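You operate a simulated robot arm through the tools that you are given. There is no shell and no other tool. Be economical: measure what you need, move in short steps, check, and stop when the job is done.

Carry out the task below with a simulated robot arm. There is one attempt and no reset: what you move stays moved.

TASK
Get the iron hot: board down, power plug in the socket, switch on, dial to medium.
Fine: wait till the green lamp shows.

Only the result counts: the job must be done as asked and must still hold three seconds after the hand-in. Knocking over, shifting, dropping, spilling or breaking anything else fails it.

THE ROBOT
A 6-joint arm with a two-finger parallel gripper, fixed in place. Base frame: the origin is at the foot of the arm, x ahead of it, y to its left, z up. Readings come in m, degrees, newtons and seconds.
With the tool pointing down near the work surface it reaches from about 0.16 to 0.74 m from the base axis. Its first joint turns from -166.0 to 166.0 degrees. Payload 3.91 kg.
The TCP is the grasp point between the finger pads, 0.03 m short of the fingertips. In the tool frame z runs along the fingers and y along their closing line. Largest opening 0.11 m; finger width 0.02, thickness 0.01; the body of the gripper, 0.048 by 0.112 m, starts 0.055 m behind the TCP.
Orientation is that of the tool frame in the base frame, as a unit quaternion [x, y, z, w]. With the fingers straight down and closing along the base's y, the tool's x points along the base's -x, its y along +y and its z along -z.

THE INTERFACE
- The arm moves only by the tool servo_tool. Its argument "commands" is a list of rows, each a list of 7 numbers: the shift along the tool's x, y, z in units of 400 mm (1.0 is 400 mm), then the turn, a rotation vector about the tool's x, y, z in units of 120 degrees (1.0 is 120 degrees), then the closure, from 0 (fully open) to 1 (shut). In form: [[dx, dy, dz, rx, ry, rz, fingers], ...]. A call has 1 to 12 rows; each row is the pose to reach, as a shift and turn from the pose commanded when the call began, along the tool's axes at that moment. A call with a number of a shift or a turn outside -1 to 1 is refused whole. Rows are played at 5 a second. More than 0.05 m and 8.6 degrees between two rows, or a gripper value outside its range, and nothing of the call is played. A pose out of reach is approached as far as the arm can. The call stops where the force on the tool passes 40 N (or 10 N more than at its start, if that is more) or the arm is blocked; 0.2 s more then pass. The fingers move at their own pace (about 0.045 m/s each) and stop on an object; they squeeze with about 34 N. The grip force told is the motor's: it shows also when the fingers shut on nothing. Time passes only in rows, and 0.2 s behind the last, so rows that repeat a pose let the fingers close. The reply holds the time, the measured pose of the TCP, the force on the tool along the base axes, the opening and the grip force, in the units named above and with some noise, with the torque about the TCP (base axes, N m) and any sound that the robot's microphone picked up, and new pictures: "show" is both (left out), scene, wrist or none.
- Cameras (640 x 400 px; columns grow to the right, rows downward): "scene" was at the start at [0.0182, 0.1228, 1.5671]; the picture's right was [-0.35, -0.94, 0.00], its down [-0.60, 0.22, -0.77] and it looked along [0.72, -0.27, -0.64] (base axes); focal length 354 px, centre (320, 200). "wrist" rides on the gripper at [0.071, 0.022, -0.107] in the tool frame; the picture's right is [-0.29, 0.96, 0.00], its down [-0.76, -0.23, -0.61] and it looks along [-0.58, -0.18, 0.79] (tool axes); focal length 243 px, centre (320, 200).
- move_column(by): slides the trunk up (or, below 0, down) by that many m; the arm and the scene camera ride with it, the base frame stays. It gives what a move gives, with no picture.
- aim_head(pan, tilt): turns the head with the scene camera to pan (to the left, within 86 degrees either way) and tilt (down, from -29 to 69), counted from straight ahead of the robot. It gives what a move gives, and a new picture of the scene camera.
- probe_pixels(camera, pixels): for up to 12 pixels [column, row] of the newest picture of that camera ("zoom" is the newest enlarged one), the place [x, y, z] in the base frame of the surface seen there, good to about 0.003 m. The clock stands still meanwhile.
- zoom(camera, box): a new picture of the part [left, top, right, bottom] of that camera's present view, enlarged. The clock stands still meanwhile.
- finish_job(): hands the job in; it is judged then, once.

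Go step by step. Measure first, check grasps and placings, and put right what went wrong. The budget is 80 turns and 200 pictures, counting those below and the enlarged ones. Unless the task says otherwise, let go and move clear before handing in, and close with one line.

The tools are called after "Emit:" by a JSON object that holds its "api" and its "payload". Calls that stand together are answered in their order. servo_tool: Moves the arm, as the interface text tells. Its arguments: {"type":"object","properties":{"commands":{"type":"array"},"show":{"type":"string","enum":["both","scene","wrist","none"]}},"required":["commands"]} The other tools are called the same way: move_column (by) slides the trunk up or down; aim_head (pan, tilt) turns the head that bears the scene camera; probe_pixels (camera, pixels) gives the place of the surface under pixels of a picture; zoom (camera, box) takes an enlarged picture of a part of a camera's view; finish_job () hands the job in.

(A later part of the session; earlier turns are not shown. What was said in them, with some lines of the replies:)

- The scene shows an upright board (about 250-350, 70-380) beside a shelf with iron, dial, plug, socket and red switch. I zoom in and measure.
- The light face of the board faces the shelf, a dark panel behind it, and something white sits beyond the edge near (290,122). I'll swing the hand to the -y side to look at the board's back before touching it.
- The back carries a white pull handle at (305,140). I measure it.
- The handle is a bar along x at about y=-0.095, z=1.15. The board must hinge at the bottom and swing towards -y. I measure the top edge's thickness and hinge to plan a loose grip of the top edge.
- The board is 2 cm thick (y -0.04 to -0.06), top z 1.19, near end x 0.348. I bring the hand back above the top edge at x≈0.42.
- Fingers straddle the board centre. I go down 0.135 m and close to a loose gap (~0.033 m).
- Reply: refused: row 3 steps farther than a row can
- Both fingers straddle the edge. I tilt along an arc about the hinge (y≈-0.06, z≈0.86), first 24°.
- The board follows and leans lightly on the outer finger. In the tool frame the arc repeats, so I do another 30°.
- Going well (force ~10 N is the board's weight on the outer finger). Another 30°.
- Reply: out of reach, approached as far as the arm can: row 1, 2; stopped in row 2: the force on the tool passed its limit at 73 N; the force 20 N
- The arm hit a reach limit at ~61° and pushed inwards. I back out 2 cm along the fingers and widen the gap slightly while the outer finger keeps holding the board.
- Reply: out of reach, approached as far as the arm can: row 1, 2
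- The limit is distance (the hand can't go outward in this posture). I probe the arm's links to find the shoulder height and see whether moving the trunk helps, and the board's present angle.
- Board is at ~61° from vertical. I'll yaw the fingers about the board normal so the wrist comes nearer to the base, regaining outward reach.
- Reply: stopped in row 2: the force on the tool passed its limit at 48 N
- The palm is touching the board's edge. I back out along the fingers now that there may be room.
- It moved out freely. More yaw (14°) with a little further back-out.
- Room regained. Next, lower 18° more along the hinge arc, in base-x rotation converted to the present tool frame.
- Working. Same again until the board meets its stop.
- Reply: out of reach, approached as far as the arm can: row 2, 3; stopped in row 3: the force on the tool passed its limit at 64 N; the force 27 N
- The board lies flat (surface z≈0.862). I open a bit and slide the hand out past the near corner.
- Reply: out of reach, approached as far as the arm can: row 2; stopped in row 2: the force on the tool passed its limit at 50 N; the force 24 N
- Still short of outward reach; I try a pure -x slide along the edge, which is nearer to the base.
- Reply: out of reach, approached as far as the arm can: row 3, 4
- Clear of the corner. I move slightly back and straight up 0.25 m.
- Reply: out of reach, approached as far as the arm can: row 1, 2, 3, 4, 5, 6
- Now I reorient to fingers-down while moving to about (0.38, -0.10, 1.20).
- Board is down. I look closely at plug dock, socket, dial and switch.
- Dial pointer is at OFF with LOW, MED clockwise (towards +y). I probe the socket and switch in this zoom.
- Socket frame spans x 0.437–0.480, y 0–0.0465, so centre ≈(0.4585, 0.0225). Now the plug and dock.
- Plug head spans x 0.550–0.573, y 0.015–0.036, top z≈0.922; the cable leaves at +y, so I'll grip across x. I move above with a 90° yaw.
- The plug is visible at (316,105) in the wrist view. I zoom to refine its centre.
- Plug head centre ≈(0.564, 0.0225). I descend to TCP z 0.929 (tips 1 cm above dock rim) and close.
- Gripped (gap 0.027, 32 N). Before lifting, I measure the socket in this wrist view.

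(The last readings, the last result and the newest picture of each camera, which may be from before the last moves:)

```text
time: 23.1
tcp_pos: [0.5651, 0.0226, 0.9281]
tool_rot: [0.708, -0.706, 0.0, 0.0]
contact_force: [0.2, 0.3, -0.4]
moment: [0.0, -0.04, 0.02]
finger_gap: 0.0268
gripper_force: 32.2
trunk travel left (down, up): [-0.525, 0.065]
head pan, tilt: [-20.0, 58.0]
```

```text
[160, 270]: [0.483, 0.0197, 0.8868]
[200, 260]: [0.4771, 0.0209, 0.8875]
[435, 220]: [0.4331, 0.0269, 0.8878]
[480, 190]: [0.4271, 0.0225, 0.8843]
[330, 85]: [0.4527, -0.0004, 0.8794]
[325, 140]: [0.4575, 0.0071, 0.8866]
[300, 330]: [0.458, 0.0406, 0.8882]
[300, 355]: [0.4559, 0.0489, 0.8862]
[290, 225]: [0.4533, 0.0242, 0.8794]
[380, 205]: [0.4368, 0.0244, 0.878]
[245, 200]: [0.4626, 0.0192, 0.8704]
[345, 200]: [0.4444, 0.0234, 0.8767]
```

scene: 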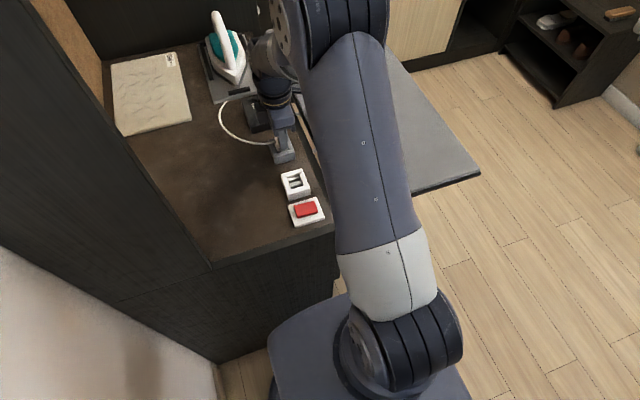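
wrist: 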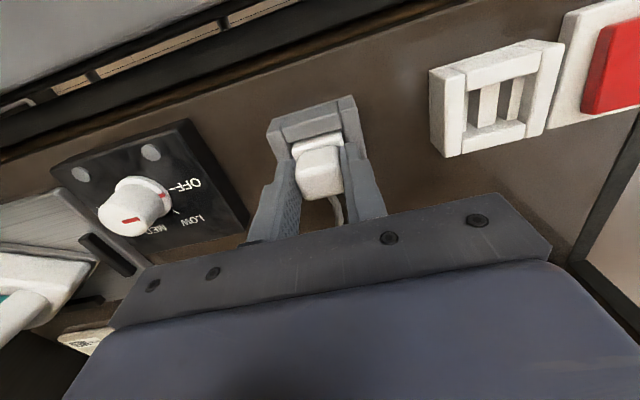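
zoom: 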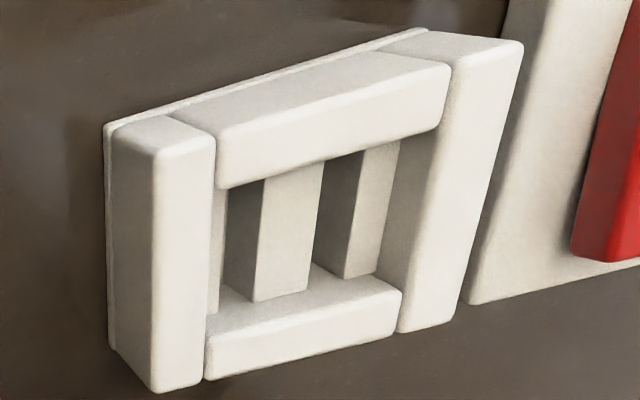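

Socket centre ≈(0.455, 0.0245). I lift the plug 7 cm.

Emit:
{"api": "servo_tool", "payload": {"commands": [[0, 0, -0.03, 0, 0, 0, 1], [0, 0, -0.08, 0, 0, 0, 1], [0, 0, -0.13, 0, 0, 0, 1], [0, 0, -0.18, 0, 0, 0, 1]]}}

Emit:
{"api": "zoom", "payload": {"camera": "wrist", "box": [240, 90, 400, 240]}}

Emit:
{"api": "zoom", "payload": {"camera": "scene", "box": [240, 100, 330, 200]}}

```text
time: 24.1
tcp_pos: [0.5665, 0.0232, 1.0024]
tool_rot: [0.708, -0.707, 0.0, 0.001]
contact_force: [0.1, 0.3, -0.9]
moment: [0.01, 0.04, 0.01]
finger_gap: 0.0271
gripper_force: 33.7
trunk travel left (down, up): [-0.525, 0.065]
head pan, tilt: [-20.0, 58.0]
```

scene: 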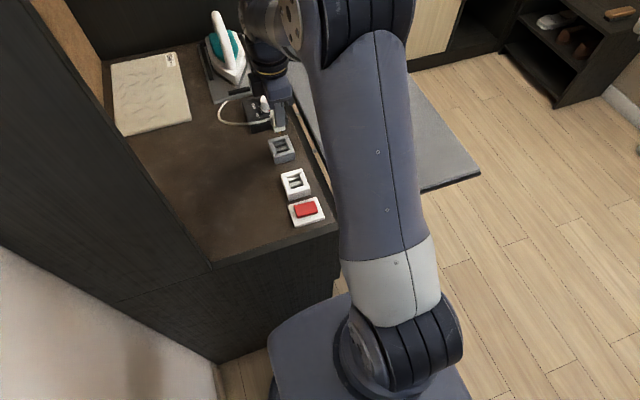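
wrist: 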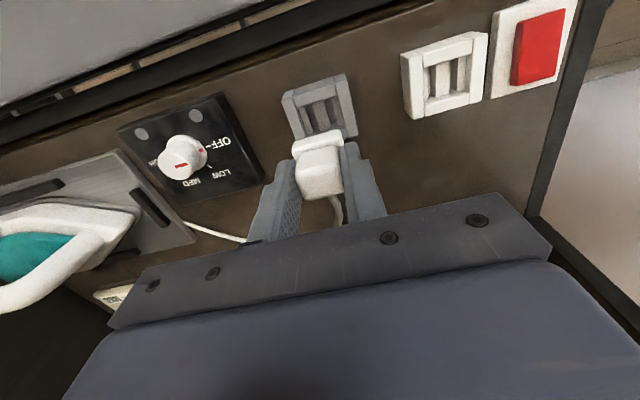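

```text
2.67 times, centred on (320, 165) of wrist
```

zoom: 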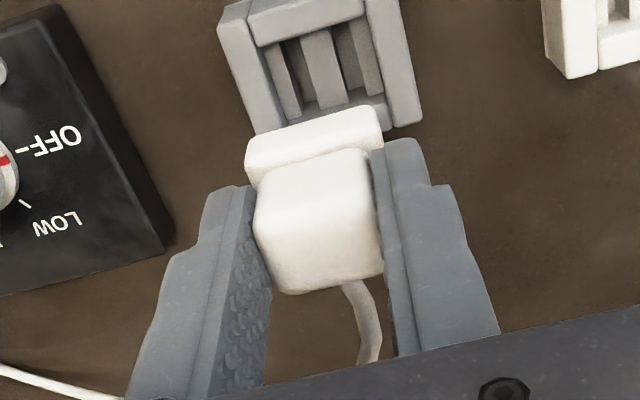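

```text
4.00 times, centred on (285, 150) of scene
```

zoom: 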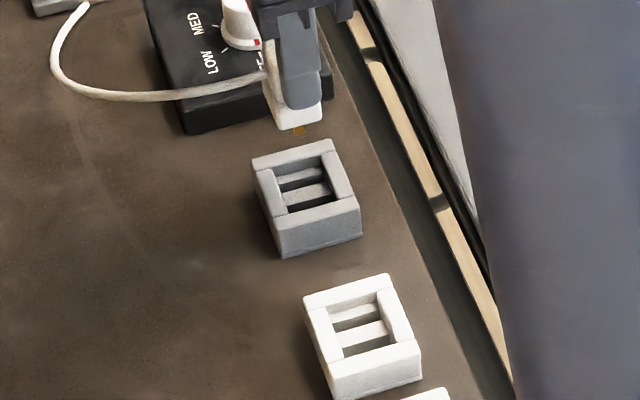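

Dock and socket are twins, one prong visible below the plug. I shift 0.11 m towards the socket, staying high.

Emit:
{"api": "servo_tool", "payload": {"commands": [[0, 0.07, 0, 0, 0, 0, 1], [0, 0.14, 0, 0, 0, 0, 1], [0, 0.21, 0, 0, 0, 0, 1], [0, 0.276, 0, 0, 0, 0, 1], [0, 0.276, 0, 0, 0, 0, 1]]}}

Emit:
{"api": "zoom", "payload": {"camera": "wrist", "box": [240, 60, 400, 220]}}

Emit:
{"api": "zoom", "payload": {"camera": "scene", "box": [260, 125, 340, 205]}}

```text
time: 25.3
tcp_pos: [0.4547, 0.0229, 1.0016]
tool_rot: [0.708, -0.707, 0.0, 0.0]
contact_force: [-0.9, -0.1, -1.1]
moment: [0.0, -0.02, -0.01]
finger_gap: 0.0269
gripper_force: 34.4
trunk travel left (down, up): [-0.525, 0.065]
head pan, tilt: [-20.0, 58.0]
```

scene: 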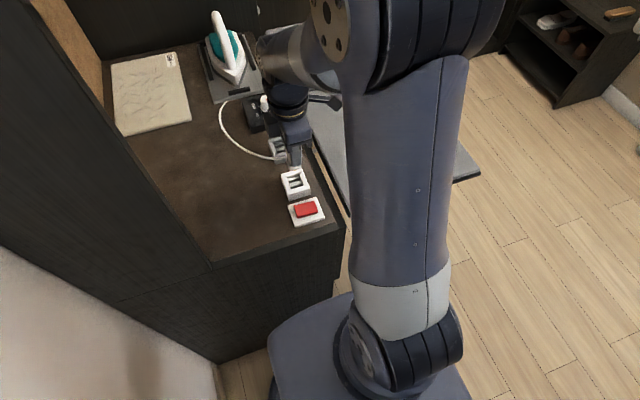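
wrist: 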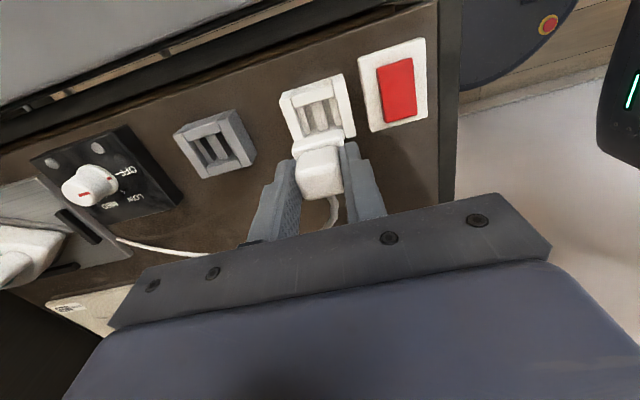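

```text
2.50 times, centred on (320, 140) of wrist
```

zoom: 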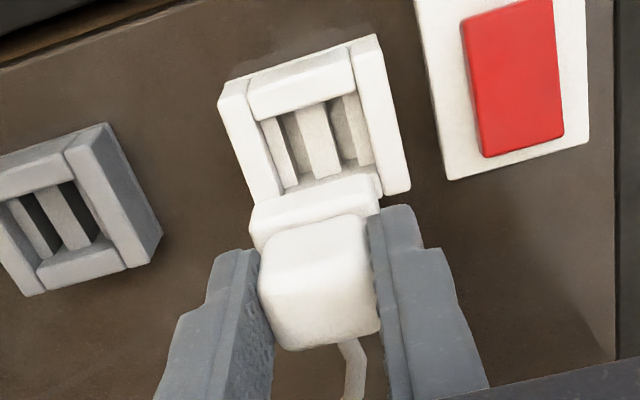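

```text
5.00 times, centred on (300, 165) of scene
```

zoom: 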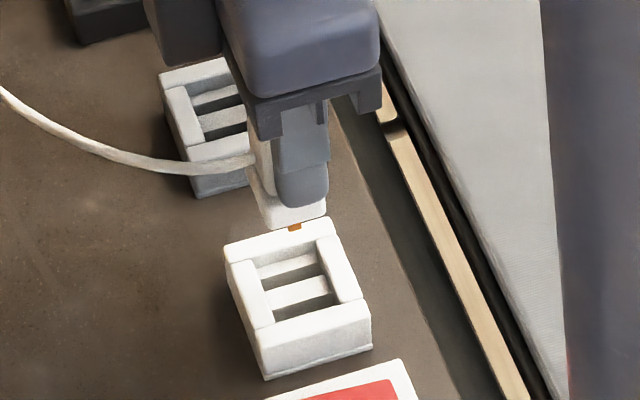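

Compared with the dock view, the plug sits ~1 mm too far in -x. I correct and descend to just above the socket.

Emit:
{"api": "servo_tool", "payload": {"commands": [[0.001, -0.003, 0.05, 0, 0, 0, 1], [0.001, -0.003, 0.09, 0, 0, 0, 1], [0.001, -0.003, 0.11, 0, 0, 0, 1]]}}

Emit:
{"api": "zoom", "payload": {"camera": "scene", "box": [260, 125, 340, 205]}}

Emit:
{"api": "zoom", "payload": {"camera": "wrist", "box": [240, 60, 400, 220]}}

```text
time: 26.1
tcp_pos: [0.4557, 0.0235, 0.9576]
tool_rot: [0.708, -0.706, 0.0, 0.0]
contact_force: [0.7, -0.2, 0.1]
moment: [0.02, 0.03, 0.01]
finger_gap: 0.0269
gripper_force: 34.2
trunk travel left (down, up): [-0.525, 0.065]
head pan, tilt: [-20.0, 58.0]
```

scene: 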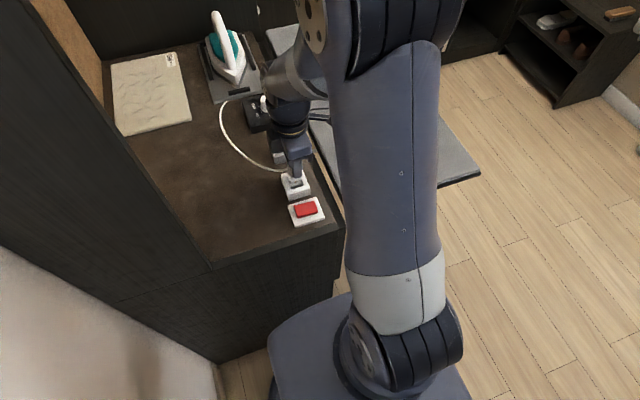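
wrist: 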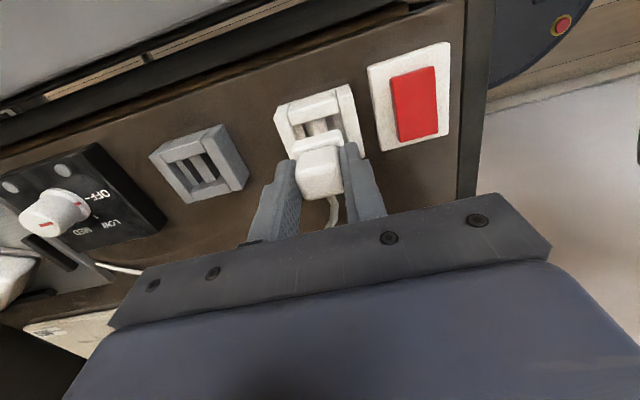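

```text
5.00 times, centred on (300, 165) of scene
```

zoom: 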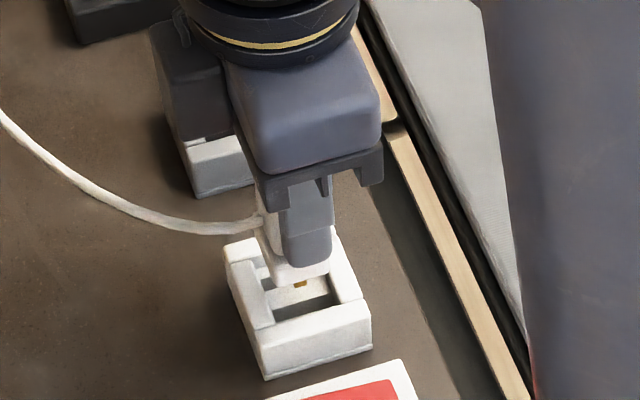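

```text
2.50 times, centred on (320, 140) of wrist
```

zoom: 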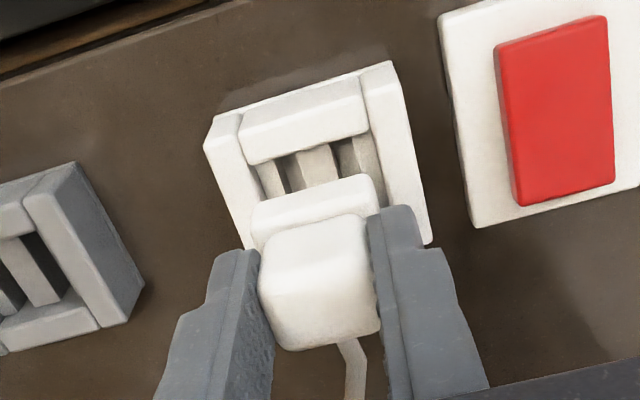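

Aligned between the bars. I descend slowly the remaining ~2.8 cm.

Emit:
{"api": "servo_tool", "payload": {"commands": [[0, 0, 0.02, 0, 0, 0, 1], [0, 0, 0.035, 0, 0, 0, 1], [0, 0, 0.05, 0, 0, 0, 1], [0, 0, 0.06, 0, 0, 0, 1], [0, 0, 0.068, 0, 0, 0, 1], [0, 0, 0.072, 0, 0, 0, 1]]}}

Emit:
{"api": "zoom", "payload": {"camera": "scene", "box": [260, 145, 340, 225]}}

```text
time: 27.5
tcp_pos: [0.4557, 0.0235, 0.928]
tool_rot: [0.708, -0.707, 0.0, 0.0]
contact_force: [0.4, 0.3, -1.0]
moment: [-0.01, 0.02, -0.01]
finger_gap: 0.0272
gripper_force: 34.0
trunk travel left (down, up): [-0.525, 0.065]
head pan, tilt: [-20.0, 58.0]
```

scene: 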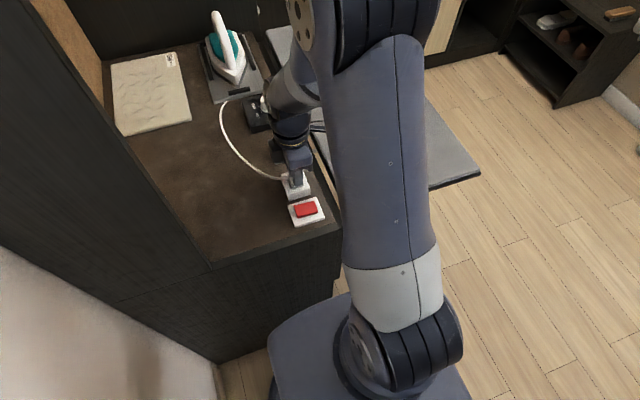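
wrist: 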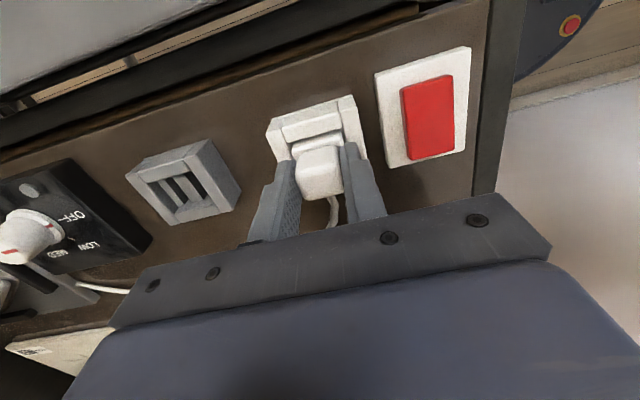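

```text
5.00 times, centred on (300, 185) of scene
```

zoom: 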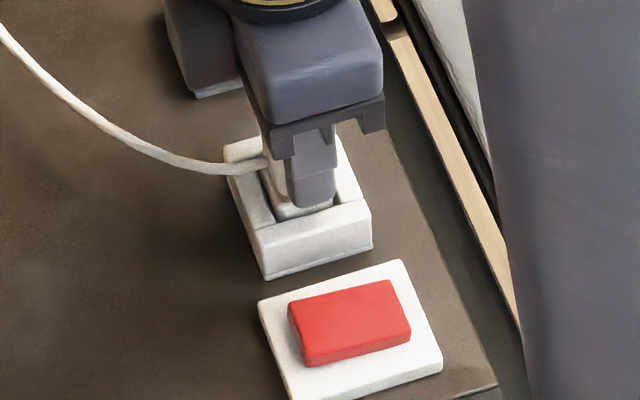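

It slid in to the dock depth without resistance. I press a little further to make sure it's seated.

Emit:
{"api": "servo_tool", "payload": {"commands": [[0, 0, 0.004, 0, 0, 0, 1], [0, 0, 0.008, 0, 0, 0, 1], [0, 0, 0.012, 0, 0, 0, 1], [0, 0, 0.016, 0, 0, 0, 1]], "show": "none"}}

```text
time: 28.3
tcp_pos: [0.4563, 0.0235, 0.9267]
tool_rot: [0.707, -0.707, 0.002, -0.003]
contact_force: [-6.8, 0.3, 22.8]
moment: [-0.01, 0.45, -0.03]
finger_gap: 0.0271
gripper_force: 34.4
trunk travel left (down, up): [-0.525, 0.065]
head pan, tilt: [-20.0, 58.0]
stopped in row 4: the force on the tool passed its limit at 42 N (the readings are from after the stop); the commanded pose is now the measured one
```

Seated on the bottom (force rises at z 0.927). Release and rise.

Emit:
{"api": "servo_tool", "payload": {"commands": [[0, 0, -0.003, 0, 0, 0, 0.6], [0, 0, -0.003, 0, 0, 0, 0.5], [0, 0, -0.003, 0, 0, 0, 0.5], [0, 0, -0.1, 0, 0, 0, 0.5], [0, 0, -0.2, 0, 0, 0, 0.5], [0, 0, -0.3, 0, 0, 0, 0.5]]}}

Emit:
{"api": "zoom", "payload": {"camera": "wrist", "box": [240, 40, 480, 190]}}

```text
time: 29.7
tcp_pos: [0.4567, 0.0219, 1.0433]
tool_rot: [0.707, -0.707, 0.001, -0.001]
contact_force: [-0.3, -0.3, 0.1]
moment: [-0.01, 0.01, -0.02]
finger_gap: 0.055
gripper_force: 0.1
trunk travel left (down, up): [-0.525, 0.065]
head pan, tilt: [-20.0, 58.0]
```

scene: 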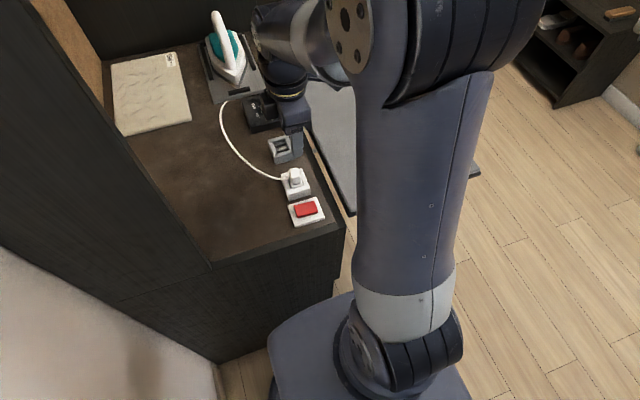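
wrist: 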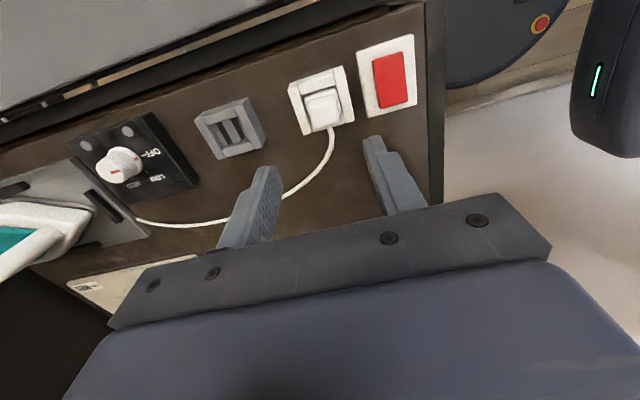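

```text
2.67 times, centred on (360, 115) of wrist
```

zoom: 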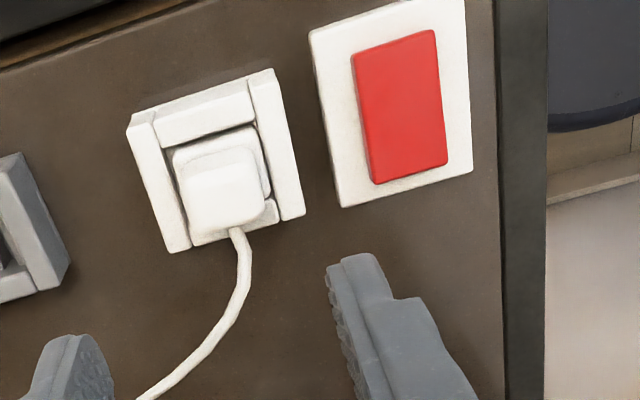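

Plug is in. Now the switch: I probe its red face for a rocker tilt.

Emit:
{"api": "probe_pixels", "payload": {"camera": "zoom", "pixels": [[360, 60], [430, 40], [400, 105], [378, 170], [440, 155], [370, 115], [438, 100], [330, 110], [460, 100], [390, 20], [400, 192]]}}

Emit:
{"api": "zoom", "payload": {"camera": "scene", "box": [280, 192, 335, 232]}}

```text
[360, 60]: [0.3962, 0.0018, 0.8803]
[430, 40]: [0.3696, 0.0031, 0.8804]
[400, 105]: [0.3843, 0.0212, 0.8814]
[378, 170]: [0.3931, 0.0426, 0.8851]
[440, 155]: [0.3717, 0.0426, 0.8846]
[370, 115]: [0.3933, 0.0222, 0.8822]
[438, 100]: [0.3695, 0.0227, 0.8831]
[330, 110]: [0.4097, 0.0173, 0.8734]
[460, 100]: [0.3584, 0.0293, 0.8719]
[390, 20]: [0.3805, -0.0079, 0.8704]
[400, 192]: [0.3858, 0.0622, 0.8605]
```

```text
10.00 times, centred on (308, 212) of scene
```

zoom: 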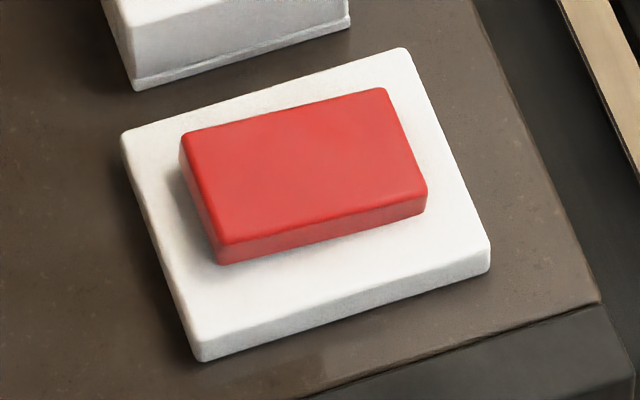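

The red rocker is high on its +y side (z 0.885 vs 0.880), so the +y side gets pressed. I close the fingers and hover over (0.383, 0.038).

Emit:
{"api": "servo_tool", "payload": {"commands": [[-0.01, 0.06, 0.05, 0, 0, 0, 1], [-0.02, 0.12, 0.12, 0, 0, 0, 1], [-0.04, 0.184, 0.19, 0, 0, 0, 1], [-0.04, 0.184, 0.258, 0, 0, 0, 1], [-0.04, 0.184, 0.258, 0, 0, 0, 1]], "show": "wrist"}}

```text
time: 30.9
tcp_pos: [0.3848, 0.0404, 0.9418]
tool_rot: [0.708, -0.706, 0.002, -0.002]
contact_force: [-0.1, 0.5, 0.4]
moment: [-0.02, 0.01, 0.02]
finger_gap: 0.0
gripper_force: 34.4
trunk travel left (down, up): [-0.525, 0.065]
head pan, tilt: [-20.0, 58.0]
```

wrist: 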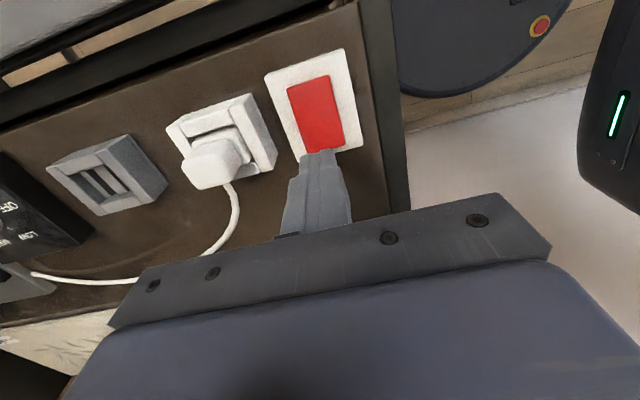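

Hovering over the +y end. Press down in small steps.

Emit:
{"api": "servo_tool", "payload": {"commands": [[0.005, 0, 0.03, 0, 0, 0, 1], [0.008, 0, 0.055, 0, 0, 0, 1], [0.008, 0, 0.065, 0, 0, 0, 1], [0.008, 0, 0.073, 0, 0, 0, 1], [0.008, 0, 0.08, 0, 0, 0, 1], [0.008, 0, 0.085, 0, 0, 0, 1]], "show": "none"}}

```text
time: 32.2
tcp_pos: [0.3842, 0.0363, 0.9126]
tool_rot: [0.708, -0.706, 0.003, -0.004]
contact_force: [-8.4, 5.2, 25.5]
moment: [-0.11, 0.31, -0.02]
finger_gap: 0.0001
gripper_force: 34.1
trunk travel left (down, up): [-0.525, 0.065]
head pan, tilt: [-20.0, 58.0]
stopped in row 6: the force on the tool passed its limit at 45 N (the readings are from after the stop); the commanded pose is now the measured one
```

It bottomed with 45 N. I rise and look whether it rocked.

Emit:
{"api": "servo_tool", "payload": {"commands": [[0, 0, -0.06, 0, 0, 0, 1], [0, 0, -0.15, 0, 0, 0, 1], [0, -0.05, -0.24, 0, 0, 0, 1]]}}

Emit:
{"api": "zoom", "payload": {"camera": "scene", "box": [265, 160, 345, 235]}}

Emit:
{"api": "zoom", "payload": {"camera": "wrist", "box": [0, 50, 400, 250]}}

```text
time: 33.0
tcp_pos: [0.4041, 0.0341, 1.0066]
tool_rot: [0.707, -0.707, 0.003, -0.004]
contact_force: [0.1, -0.5, -0.5]
moment: [-0.01, 0.02, -0.01]
finger_gap: 0.0004
gripper_force: 33.7
trunk travel left (down, up): [-0.525, 0.065]
head pan, tilt: [-20.0, 58.0]
```

scene: 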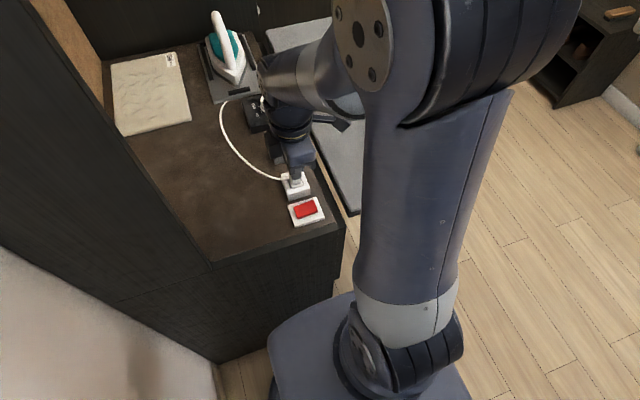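
wrist: 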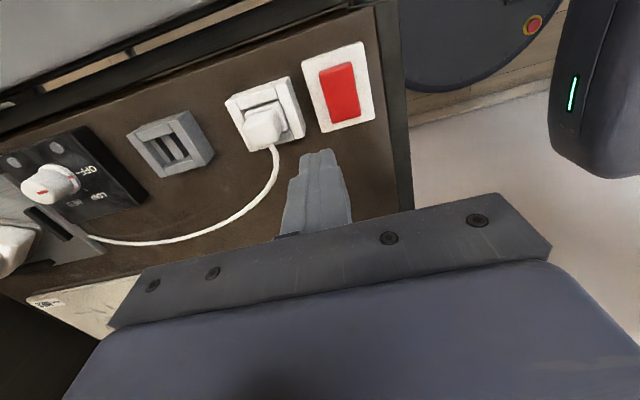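

```text
5.33 times, centred on (305, 198) of scene
```

zoom: 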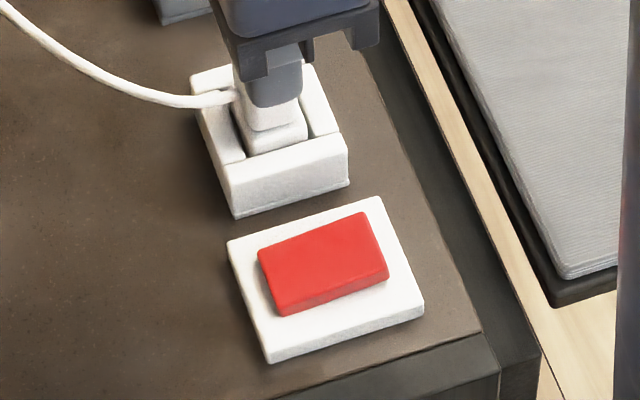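

```text
1.60 times, centred on (200, 150) of wrist
```

zoom: 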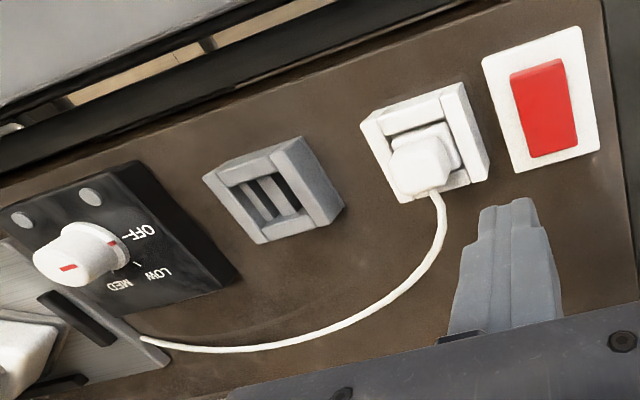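

I check the rocker's tilt by probing both ends.

Emit:
{"api": "probe_pixels", "payload": {"camera": "zoom", "pixels": [[525, 78], [552, 66], [540, 105], [537, 145], [568, 138], [550, 145], [535, 75], [560, 130]]}}

Emit:
{"api": "zoom", "payload": {"camera": "wrist", "box": [300, 40, 380, 135]}}

```text
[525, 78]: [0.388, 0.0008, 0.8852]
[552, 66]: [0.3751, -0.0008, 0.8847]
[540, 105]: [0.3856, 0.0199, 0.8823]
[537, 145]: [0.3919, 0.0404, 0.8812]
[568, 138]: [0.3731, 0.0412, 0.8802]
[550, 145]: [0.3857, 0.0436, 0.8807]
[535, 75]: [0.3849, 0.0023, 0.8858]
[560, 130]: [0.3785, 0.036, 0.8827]
```

```text
4.21 times, centred on (340, 88) of wrist
```

zoom: 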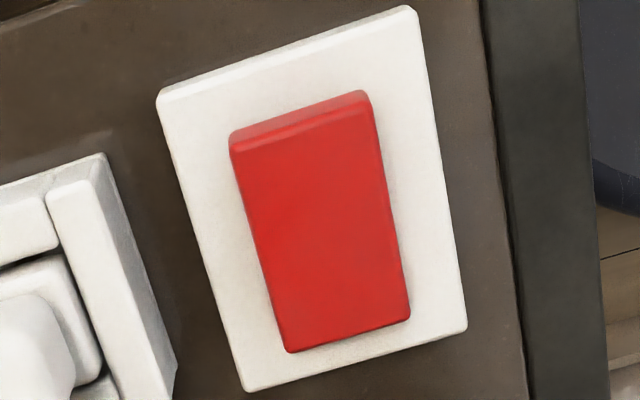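

The switch has flipped (+y side low now). Next the dial: I move above it and look.

Emit:
{"api": "servo_tool", "payload": {"commands": [[0, -0.05, -0.11, 0, 0, 0, 0.9], [0, -0.16, -0.11, 0, 0, 0, 0.7], [0, -0.27, -0.11, 0, 0, 0, 0.5], [0, -0.38, -0.11, 0, 0, 0, 0.5], [0, -0.49, -0.11, 0, 0, 0, 0.5], [0.01, -0.6, -0.11, 0, 0, 0, 0.5], [0.01, -0.7, -0.11, 0, 0, 0, 0.5]]}}

Emit:
{"api": "zoom", "payload": {"camera": "wrist", "box": [240, 40, 400, 140]}}

```text
time: 34.6
tcp_pos: [0.685, 0.0319, 1.0531]
tool_rot: [0.708, -0.707, 0.002, -0.004]
contact_force: [0.0, -1.6, -0.4]
moment: [-0.01, 0.03, -0.02]
finger_gap: 0.055
gripper_force: 0.0
trunk travel left (down, up): [-0.525, 0.065]
head pan, tilt: [-20.0, 58.0]
```

scene: 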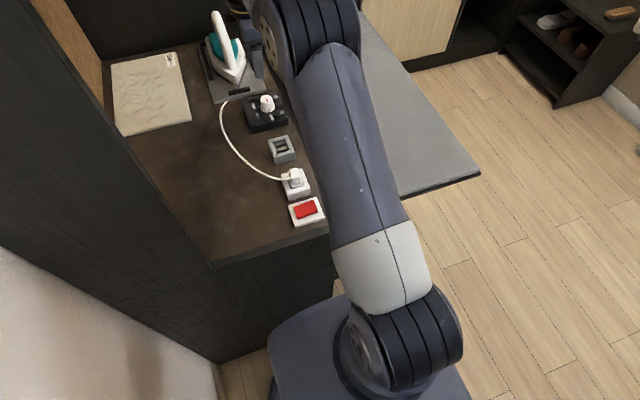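
wrist: 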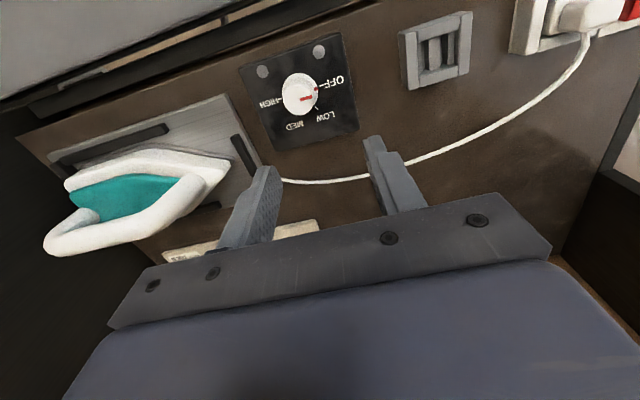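

```text
4.00 times, centred on (320, 90) of wrist
```

zoom: 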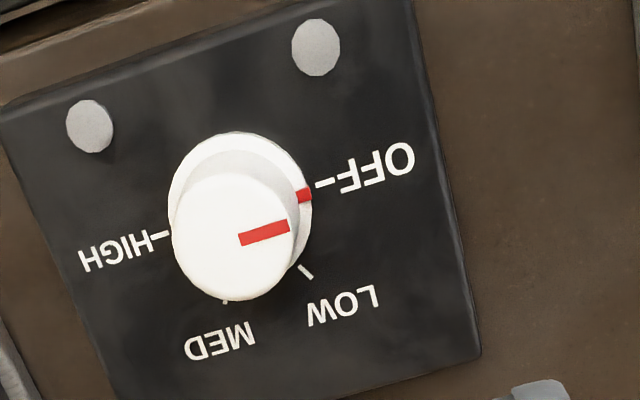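

Ticks are clear: OFF, LOW, MED, HIGH. I probe them, plus the knob top.

Emit:
{"api": "probe_pixels", "payload": {"camera": "zoom", "pixels": [[326, 182], [308, 273], [225, 302], [158, 234], [240, 238], [285, 228], [178, 240], [232, 300], [230, 178], [305, 196], [300, 230], [190, 170]]}}

```text
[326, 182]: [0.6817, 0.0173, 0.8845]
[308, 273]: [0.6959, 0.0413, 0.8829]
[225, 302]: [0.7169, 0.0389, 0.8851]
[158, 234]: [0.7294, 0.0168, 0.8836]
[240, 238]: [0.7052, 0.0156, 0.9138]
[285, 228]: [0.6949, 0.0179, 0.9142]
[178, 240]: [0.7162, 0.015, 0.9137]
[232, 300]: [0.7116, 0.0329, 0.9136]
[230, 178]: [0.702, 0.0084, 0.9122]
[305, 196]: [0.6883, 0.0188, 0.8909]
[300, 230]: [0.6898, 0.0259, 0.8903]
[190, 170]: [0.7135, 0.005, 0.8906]
```

Ticks lie at 180°/120°/60°/0° round centre ≈(0.705, 0.019); MED is 120° clockwise from OFF. I descend onto the knob (top z 0.914) and grip.

Emit:
{"api": "servo_tool", "payload": {"commands": [[0.016, -0.025, 0.08, 0, 0, 0, 0.5], [0.032, -0.049, 0.16, 0, 0, 0, 0.5], [0.032, -0.049, 0.24, 0, 0, 0, 0.5], [0.032, -0.049, 0.32, 0, 0, 0, 0.5], [0.032, -0.049, 0.32, 0, 0, 0, 0.5]]}}

Emit:
{"api": "zoom", "payload": {"camera": "wrist", "box": [230, 90, 410, 250]}}

```text
time: 35.8
tcp_pos: [0.7032, 0.0217, 0.9264]
tool_rot: [0.707, -0.707, 0.004, -0.004]
contact_force: [0.1, 0.5, 0.3]
moment: [-0.01, 0.01, 0.02]
finger_gap: 0.0549
gripper_force: 0.2
trunk travel left (down, up): [-0.525, 0.065]
head pan, tilt: [-20.0, 58.0]
```

scene: 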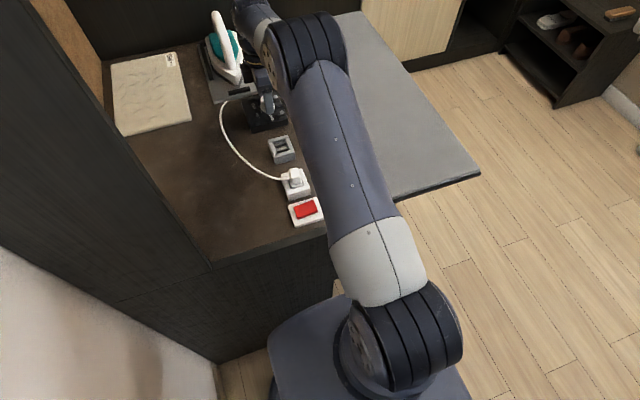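
wrist: 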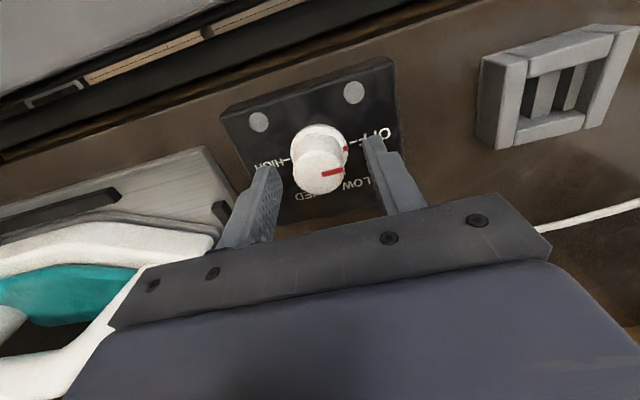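

```text
2.50 times, centred on (320, 170) of wrist
```

zoom: 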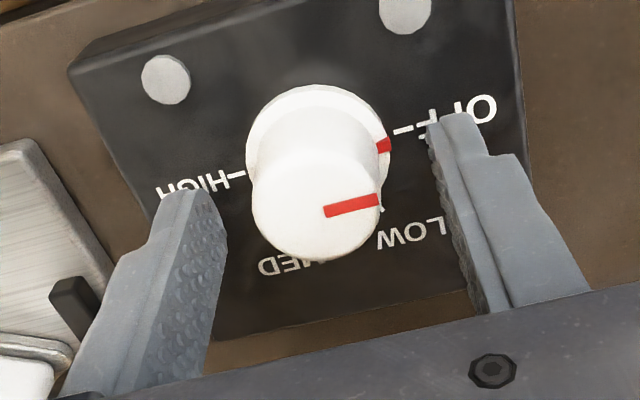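

Emit:
{"api": "probe_pixels", "payload": {"camera": "zoom", "pixels": [[258, 215], [376, 205], [318, 250], [300, 185], [318, 210], [447, 122], [200, 200], [405, 130], [375, 147]]}}

```text
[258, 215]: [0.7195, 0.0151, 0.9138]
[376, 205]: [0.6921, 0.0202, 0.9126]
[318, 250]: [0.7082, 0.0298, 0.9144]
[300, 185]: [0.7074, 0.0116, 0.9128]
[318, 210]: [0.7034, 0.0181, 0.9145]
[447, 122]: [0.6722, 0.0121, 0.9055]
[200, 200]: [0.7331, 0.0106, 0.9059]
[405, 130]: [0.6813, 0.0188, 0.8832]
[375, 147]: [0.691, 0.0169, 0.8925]
```

Knob centre ≈(0.7055, 0.0185). Small correction, then close.

Emit:
{"api": "servo_tool", "payload": {"commands": [[0.007, -0.005, 0, 0, 0, 0, 0.5], [0.007, -0.005, 0, 0, 0, 0, 0.7], [0.007, -0.005, 0, 0, 0, 0, 0.9], [0.007, -0.005, 0, 0, 0, 0, 0.9], [0.007, -0.005, 0, 0, 0, 0, 0.9]], "show": "none"}}

```text
time: 37.0
tcp_pos: [0.7056, 0.0186, 0.927]
tool_rot: [0.708, -0.706, 0.002, -0.003]
contact_force: [-14.7, 0.7, -0.7]
moment: [0.01, 0.57, 0.03]
finger_gap: 0.0309
gripper_force: 45.3
trunk travel left (down, up): [-0.525, 0.065]
head pan, tilt: [-20.0, 58.0]
```

Gripped at 0.031, with a 15 N side push towards -x; I relieve it by 2 mm and twist 56° clockwise.

Emit:
{"api": "servo_tool", "payload": {"commands": [[0, 0.004, 0, 0, 0, 0, 0.9], [0, 0.004, 0, 0, 0, 0.067, 0.9], [0, 0.004, 0, 0, 0, 0.134, 0.9], [0, 0.004, 0, 0, 0, 0.2, 0.9], [0, 0.004, 0, 0, 0, 0.267, 0.9], [0, 0.004, 0, 0, 0, 0.334, 0.9], [0, 0.004, 0, 0, 0, 0.4, 0.9], [0, 0.004, 0, 0, 0, 0.467, 0.9]], "show": "wrist"}}

```text
time: 38.8
tcp_pos: [0.703, 0.0183, 0.9261]
tool_rot: [-0.292, 0.956, -0.001, 0.004]
contact_force: [-24.7, 6.7, -5.3]
moment: [0.16, 0.59, 0.07]
finger_gap: 0.0306
gripper_force: 44.6
trunk travel left (down, up): [-0.525, 0.065]
head pan, tilt: [-20.0, 58.0]
```

wrist: 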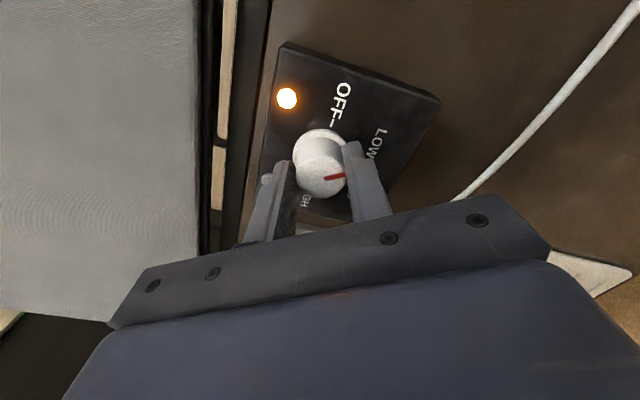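

The amber lamp lit at (287,98), no slip seen. I relieve the side load further and twist the remaining 64°.

Emit:
{"api": "servo_tool", "payload": {"commands": [[0.005, 0.006, 0, 0, 0, 0, 0.9], [0.005, 0.006, 0, 0, 0, 0.0666, 0.9], [0.005, 0.006, 0, 0, 0, 0.1333, 0.9], [0.005, 0.006, 0, 0, 0, 0.2, 0.9], [0.005, 0.006, 0, 0, 0, 0.2665, 0.9], [0.005, 0.006, 0, 0, 0, 0.333, 0.9], [0.005, 0.006, 0, 0, 0, 0.4, 0.9], [0.005, 0.006, 0, 0, 0, 0.4665, 0.9], [0.005, 0.006, 0, 0, 0, 0.533, 0.9]], "show": "wrist"}}

Emit:
{"api": "zoom", "payload": {"camera": "wrist", "box": [230, 40, 410, 230]}}

```text
time: 40.8
tcp_pos: [0.703, 0.0209, 0.9251]
tool_rot: [0.258, 0.966, 0.003, 0.006]
contact_force: [-3.0, 19.8, -3.0]
moment: [0.19, -0.25, 0.02]
finger_gap: 0.0306
gripper_force: 45.1
trunk travel left (down, up): [-0.525, 0.065]
head pan, tilt: [-20.0, 58.0]
```

wrist: 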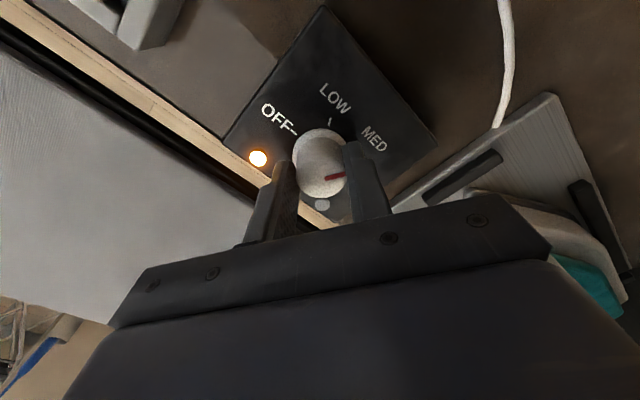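

```text
2.11 times, centred on (320, 135) of wrist
```

zoom: 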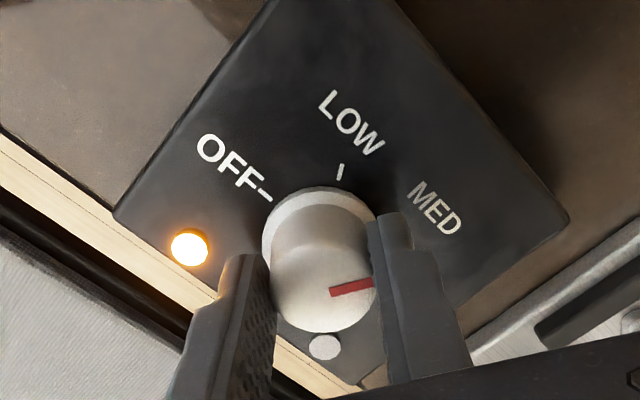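

120° turned. I release, rise, and look at the pointer.

Emit:
{"api": "servo_tool", "payload": {"commands": [[0, 0, 0, 0, 0, 0, 0.6], [0, 0, 0, 0, 0, 0, 0.5], [0, 0, -0.06, 0, 0, 0, 0.5], [0, 0, -0.16, 0, 0, 0, 0.5], [0, 0, -0.26, 0, 0, 0, 0.5], [0.08, 0, -0.32, 0, 0, 0, 0.5]]}}

Emit:
{"api": "zoom", "payload": {"camera": "wrist", "box": [230, 40, 410, 200]}}

```text
time: 42.2
tcp_pos: [0.6712, 0.0307, 1.0545]
tool_rot: [0.258, 0.966, 0.003, 0.005]
contact_force: [0.6, -0.4, 0.4]
moment: [-0.02, -0.02, 0.03]
finger_gap: 0.0549
gripper_force: 0.1
trunk travel left (down, up): [-0.525, 0.065]
head pan, tilt: [-20.0, 58.0]
```

scene: 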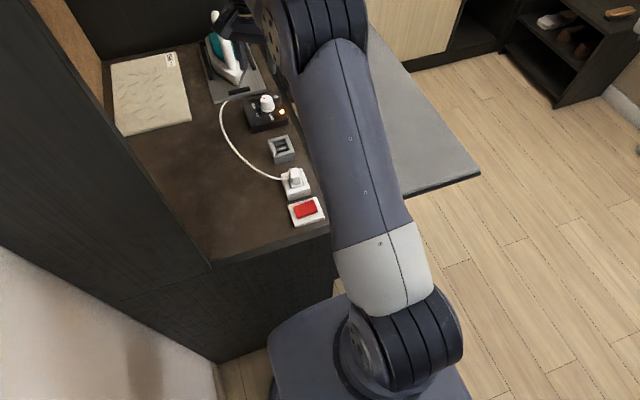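
wrist: 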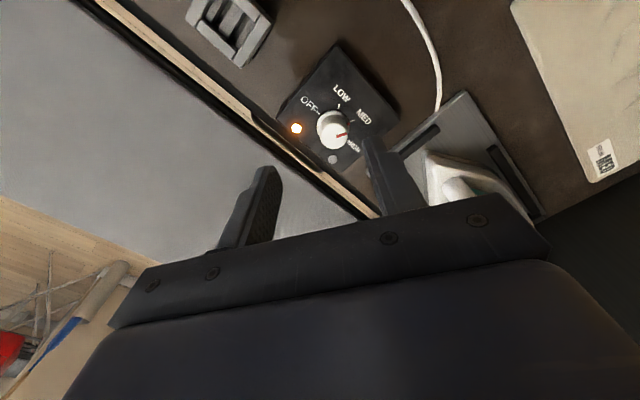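

```text
2.50 times, centred on (320, 120) of wrist
```

zoom: 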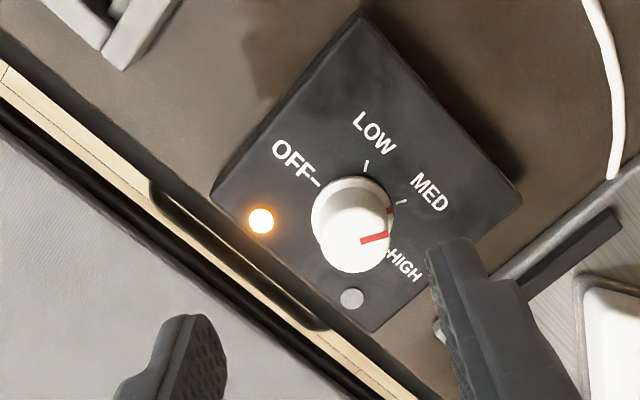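

The pointer's skirt mark at (389,209) seems a bit past the MED tick (401,201). I probe for angles.

Emit:
{"api": "probe_pixels", "payload": {"camera": "zoom", "pixels": [[389, 209], [402, 201], [366, 165], [316, 183], [388, 256], [362, 240], [386, 236], [328, 245], [389, 232], [356, 270], [355, 205]]}}

Emit:
{"api": "zoom", "payload": {"camera": "wrist", "box": [305, 95, 370, 160]}}

```text
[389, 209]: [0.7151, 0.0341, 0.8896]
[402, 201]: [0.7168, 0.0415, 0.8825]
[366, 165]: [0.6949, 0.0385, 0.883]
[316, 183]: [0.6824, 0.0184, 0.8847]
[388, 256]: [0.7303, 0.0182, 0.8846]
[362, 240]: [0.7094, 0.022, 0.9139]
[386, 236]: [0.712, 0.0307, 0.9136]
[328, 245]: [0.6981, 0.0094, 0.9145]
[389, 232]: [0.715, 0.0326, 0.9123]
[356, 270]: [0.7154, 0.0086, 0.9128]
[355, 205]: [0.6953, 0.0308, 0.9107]
```

```text
6.15 times, centred on (338, 128) of wrist
```

zoom: 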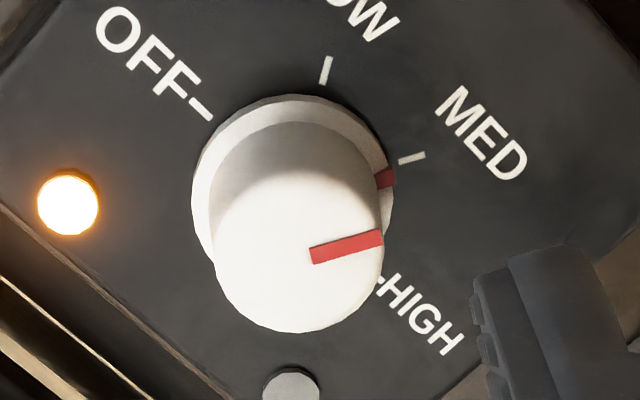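

The mark sits at 60° about the knob centre — right at MED. Now I wait for the green lamp (grey one at wrist (332,160)).

Emit:
{"api": "servo_tool", "payload": {"commands": [[0, 0, 0, 0, 0, 0, 0.5], [0, 0, 0, 0, 0, 0, 0.5], [0, 0, 0, 0, 0, 0, 0.5], [0, 0, 0, 0, 0, 0, 0.5], [0, 0, 0, 0, 0, 0, 0.5], [0, 0, 0, 0, 0, 0, 0.5], [0, 0, 0, 0, 0, 0, 0.5], [0, 0, 0, 0, 0, 0, 0.5], [0, 0, 0, 0, 0, 0, 0.5], [0, 0, 0, 0, 0, 0, 0.5], [0, 0, 0, 0, 0, 0, 0.5], [0, 0, 0, 0, 0, 0, 0.5]], "show": "none"}}

Emit:
{"api": "servo_tool", "payload": {"commands": [[0, 0, 0, 0, 0, 0, 0.5], [0, 0, 0, 0, 0, 0, 0.5], [0, 0, 0, 0, 0, 0, 0.5], [0, 0, 0, 0, 0, 0, 0.5], [0, 0, 0, 0, 0, 0, 0.5], [0, 0, 0, 0, 0, 0, 0.5], [0, 0, 0, 0, 0, 0, 0.5], [0, 0, 0, 0, 0, 0, 0.5], [0, 0, 0, 0, 0, 0, 0.5], [0, 0, 0, 0, 0, 0, 0.5], [0, 0, 0, 0, 0, 0, 0.5], [0, 0, 0, 0, 0, 0, 0.5]], "show": "wrist"}}

```text
time: 44.8
tcp_pos: [0.6724, 0.0312, 1.0539]
tool_rot: [0.258, 0.966, 0.002, 0.006]
contact_force: [-0.3, 0.5, 0.1]
moment: [0.01, 0.01, 0.03]
finger_gap: 0.0552
gripper_force: 0.1
trunk travel left (down, up): [-0.525, 0.065]
head pan, tilt: [-20.0, 58.0]
```

```text
time: 47.4
tcp_pos: [0.6719, 0.0311, 1.0537]
tool_rot: [0.258, 0.966, 0.001, 0.005]
contact_force: [-0.1, -0.1, 0.3]
moment: [0.01, -0.01, -0.02]
finger_gap: 0.0549
gripper_force: 0.1
trunk travel left (down, up): [-0.525, 0.065]
head pan, tilt: [-20.0, 58.0]
```

wrist: 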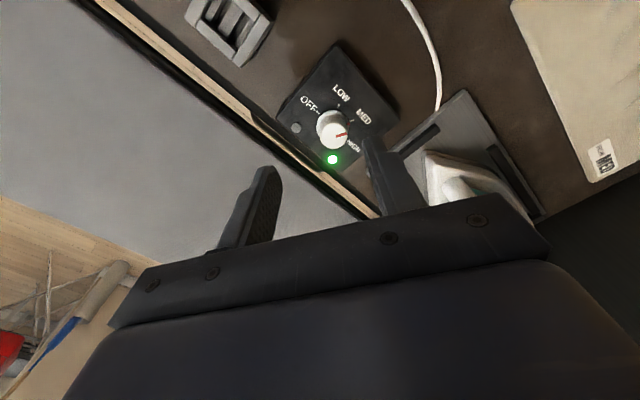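

The green lamp is on at (332,160). I rise a bit further and take a final overall check.

Emit:
{"api": "servo_tool", "payload": {"commands": [[0.05, 0, -0.1, 0, 0, 0, 0.5], [0.1, 0, -0.2, 0, 0, 0, 0.5], [0.15, 0, -0.3, 0, 0, 0, 0.5]]}}

Emit:
{"api": "zoom", "payload": {"camera": "scene", "box": [200, 70, 360, 230]}}

```text
time: 48.2
tcp_pos: [0.6209, 0.0645, 1.1723]
tool_rot: [0.258, 0.966, 0.003, 0.005]
contact_force: [0.1, 0.4, -0.5]
moment: [-0.01, -0.03, 0.0]
finger_gap: 0.0553
gripper_force: 0.1
trunk travel left (down, up): [-0.525, 0.065]
head pan, tilt: [-20.0, 58.0]
```

scene: 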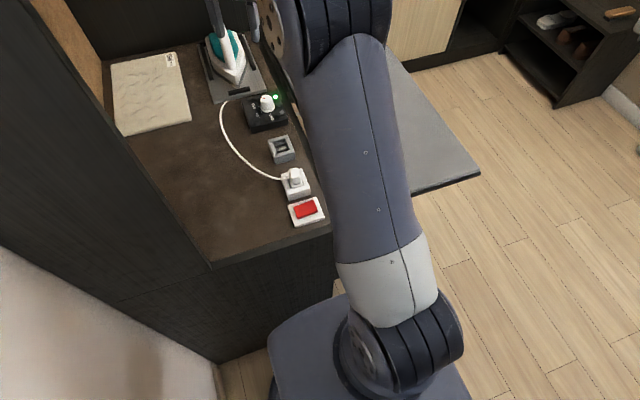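
wrist: 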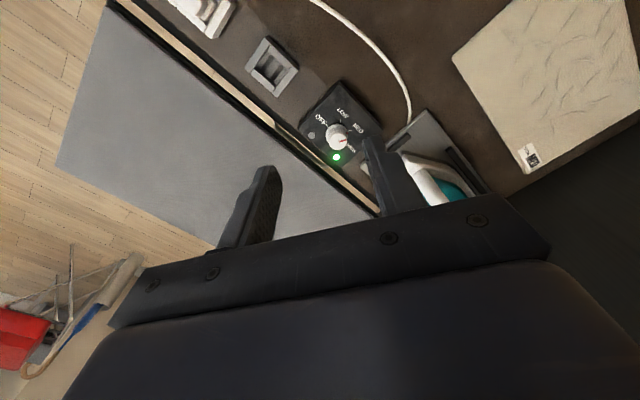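

```text
2.50 times, centred on (280, 150) of scene
```

zoom: 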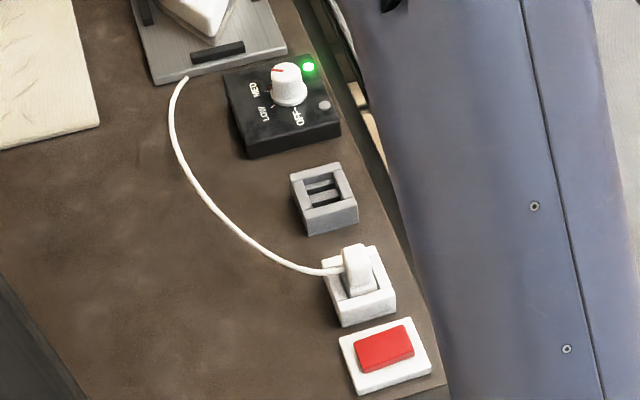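

Board flat, plug seated, switch on, dial at MED and green lamp lit; the hand is clear. Handing in.

Emit:
{"api": "finish_job", "payload": {}}

```text
The job is handed in.
```

The iron is hot: the board is down, the plug is in the socket, the switch is on, the dial is at medium, and the green lamp was lit at hand-in.
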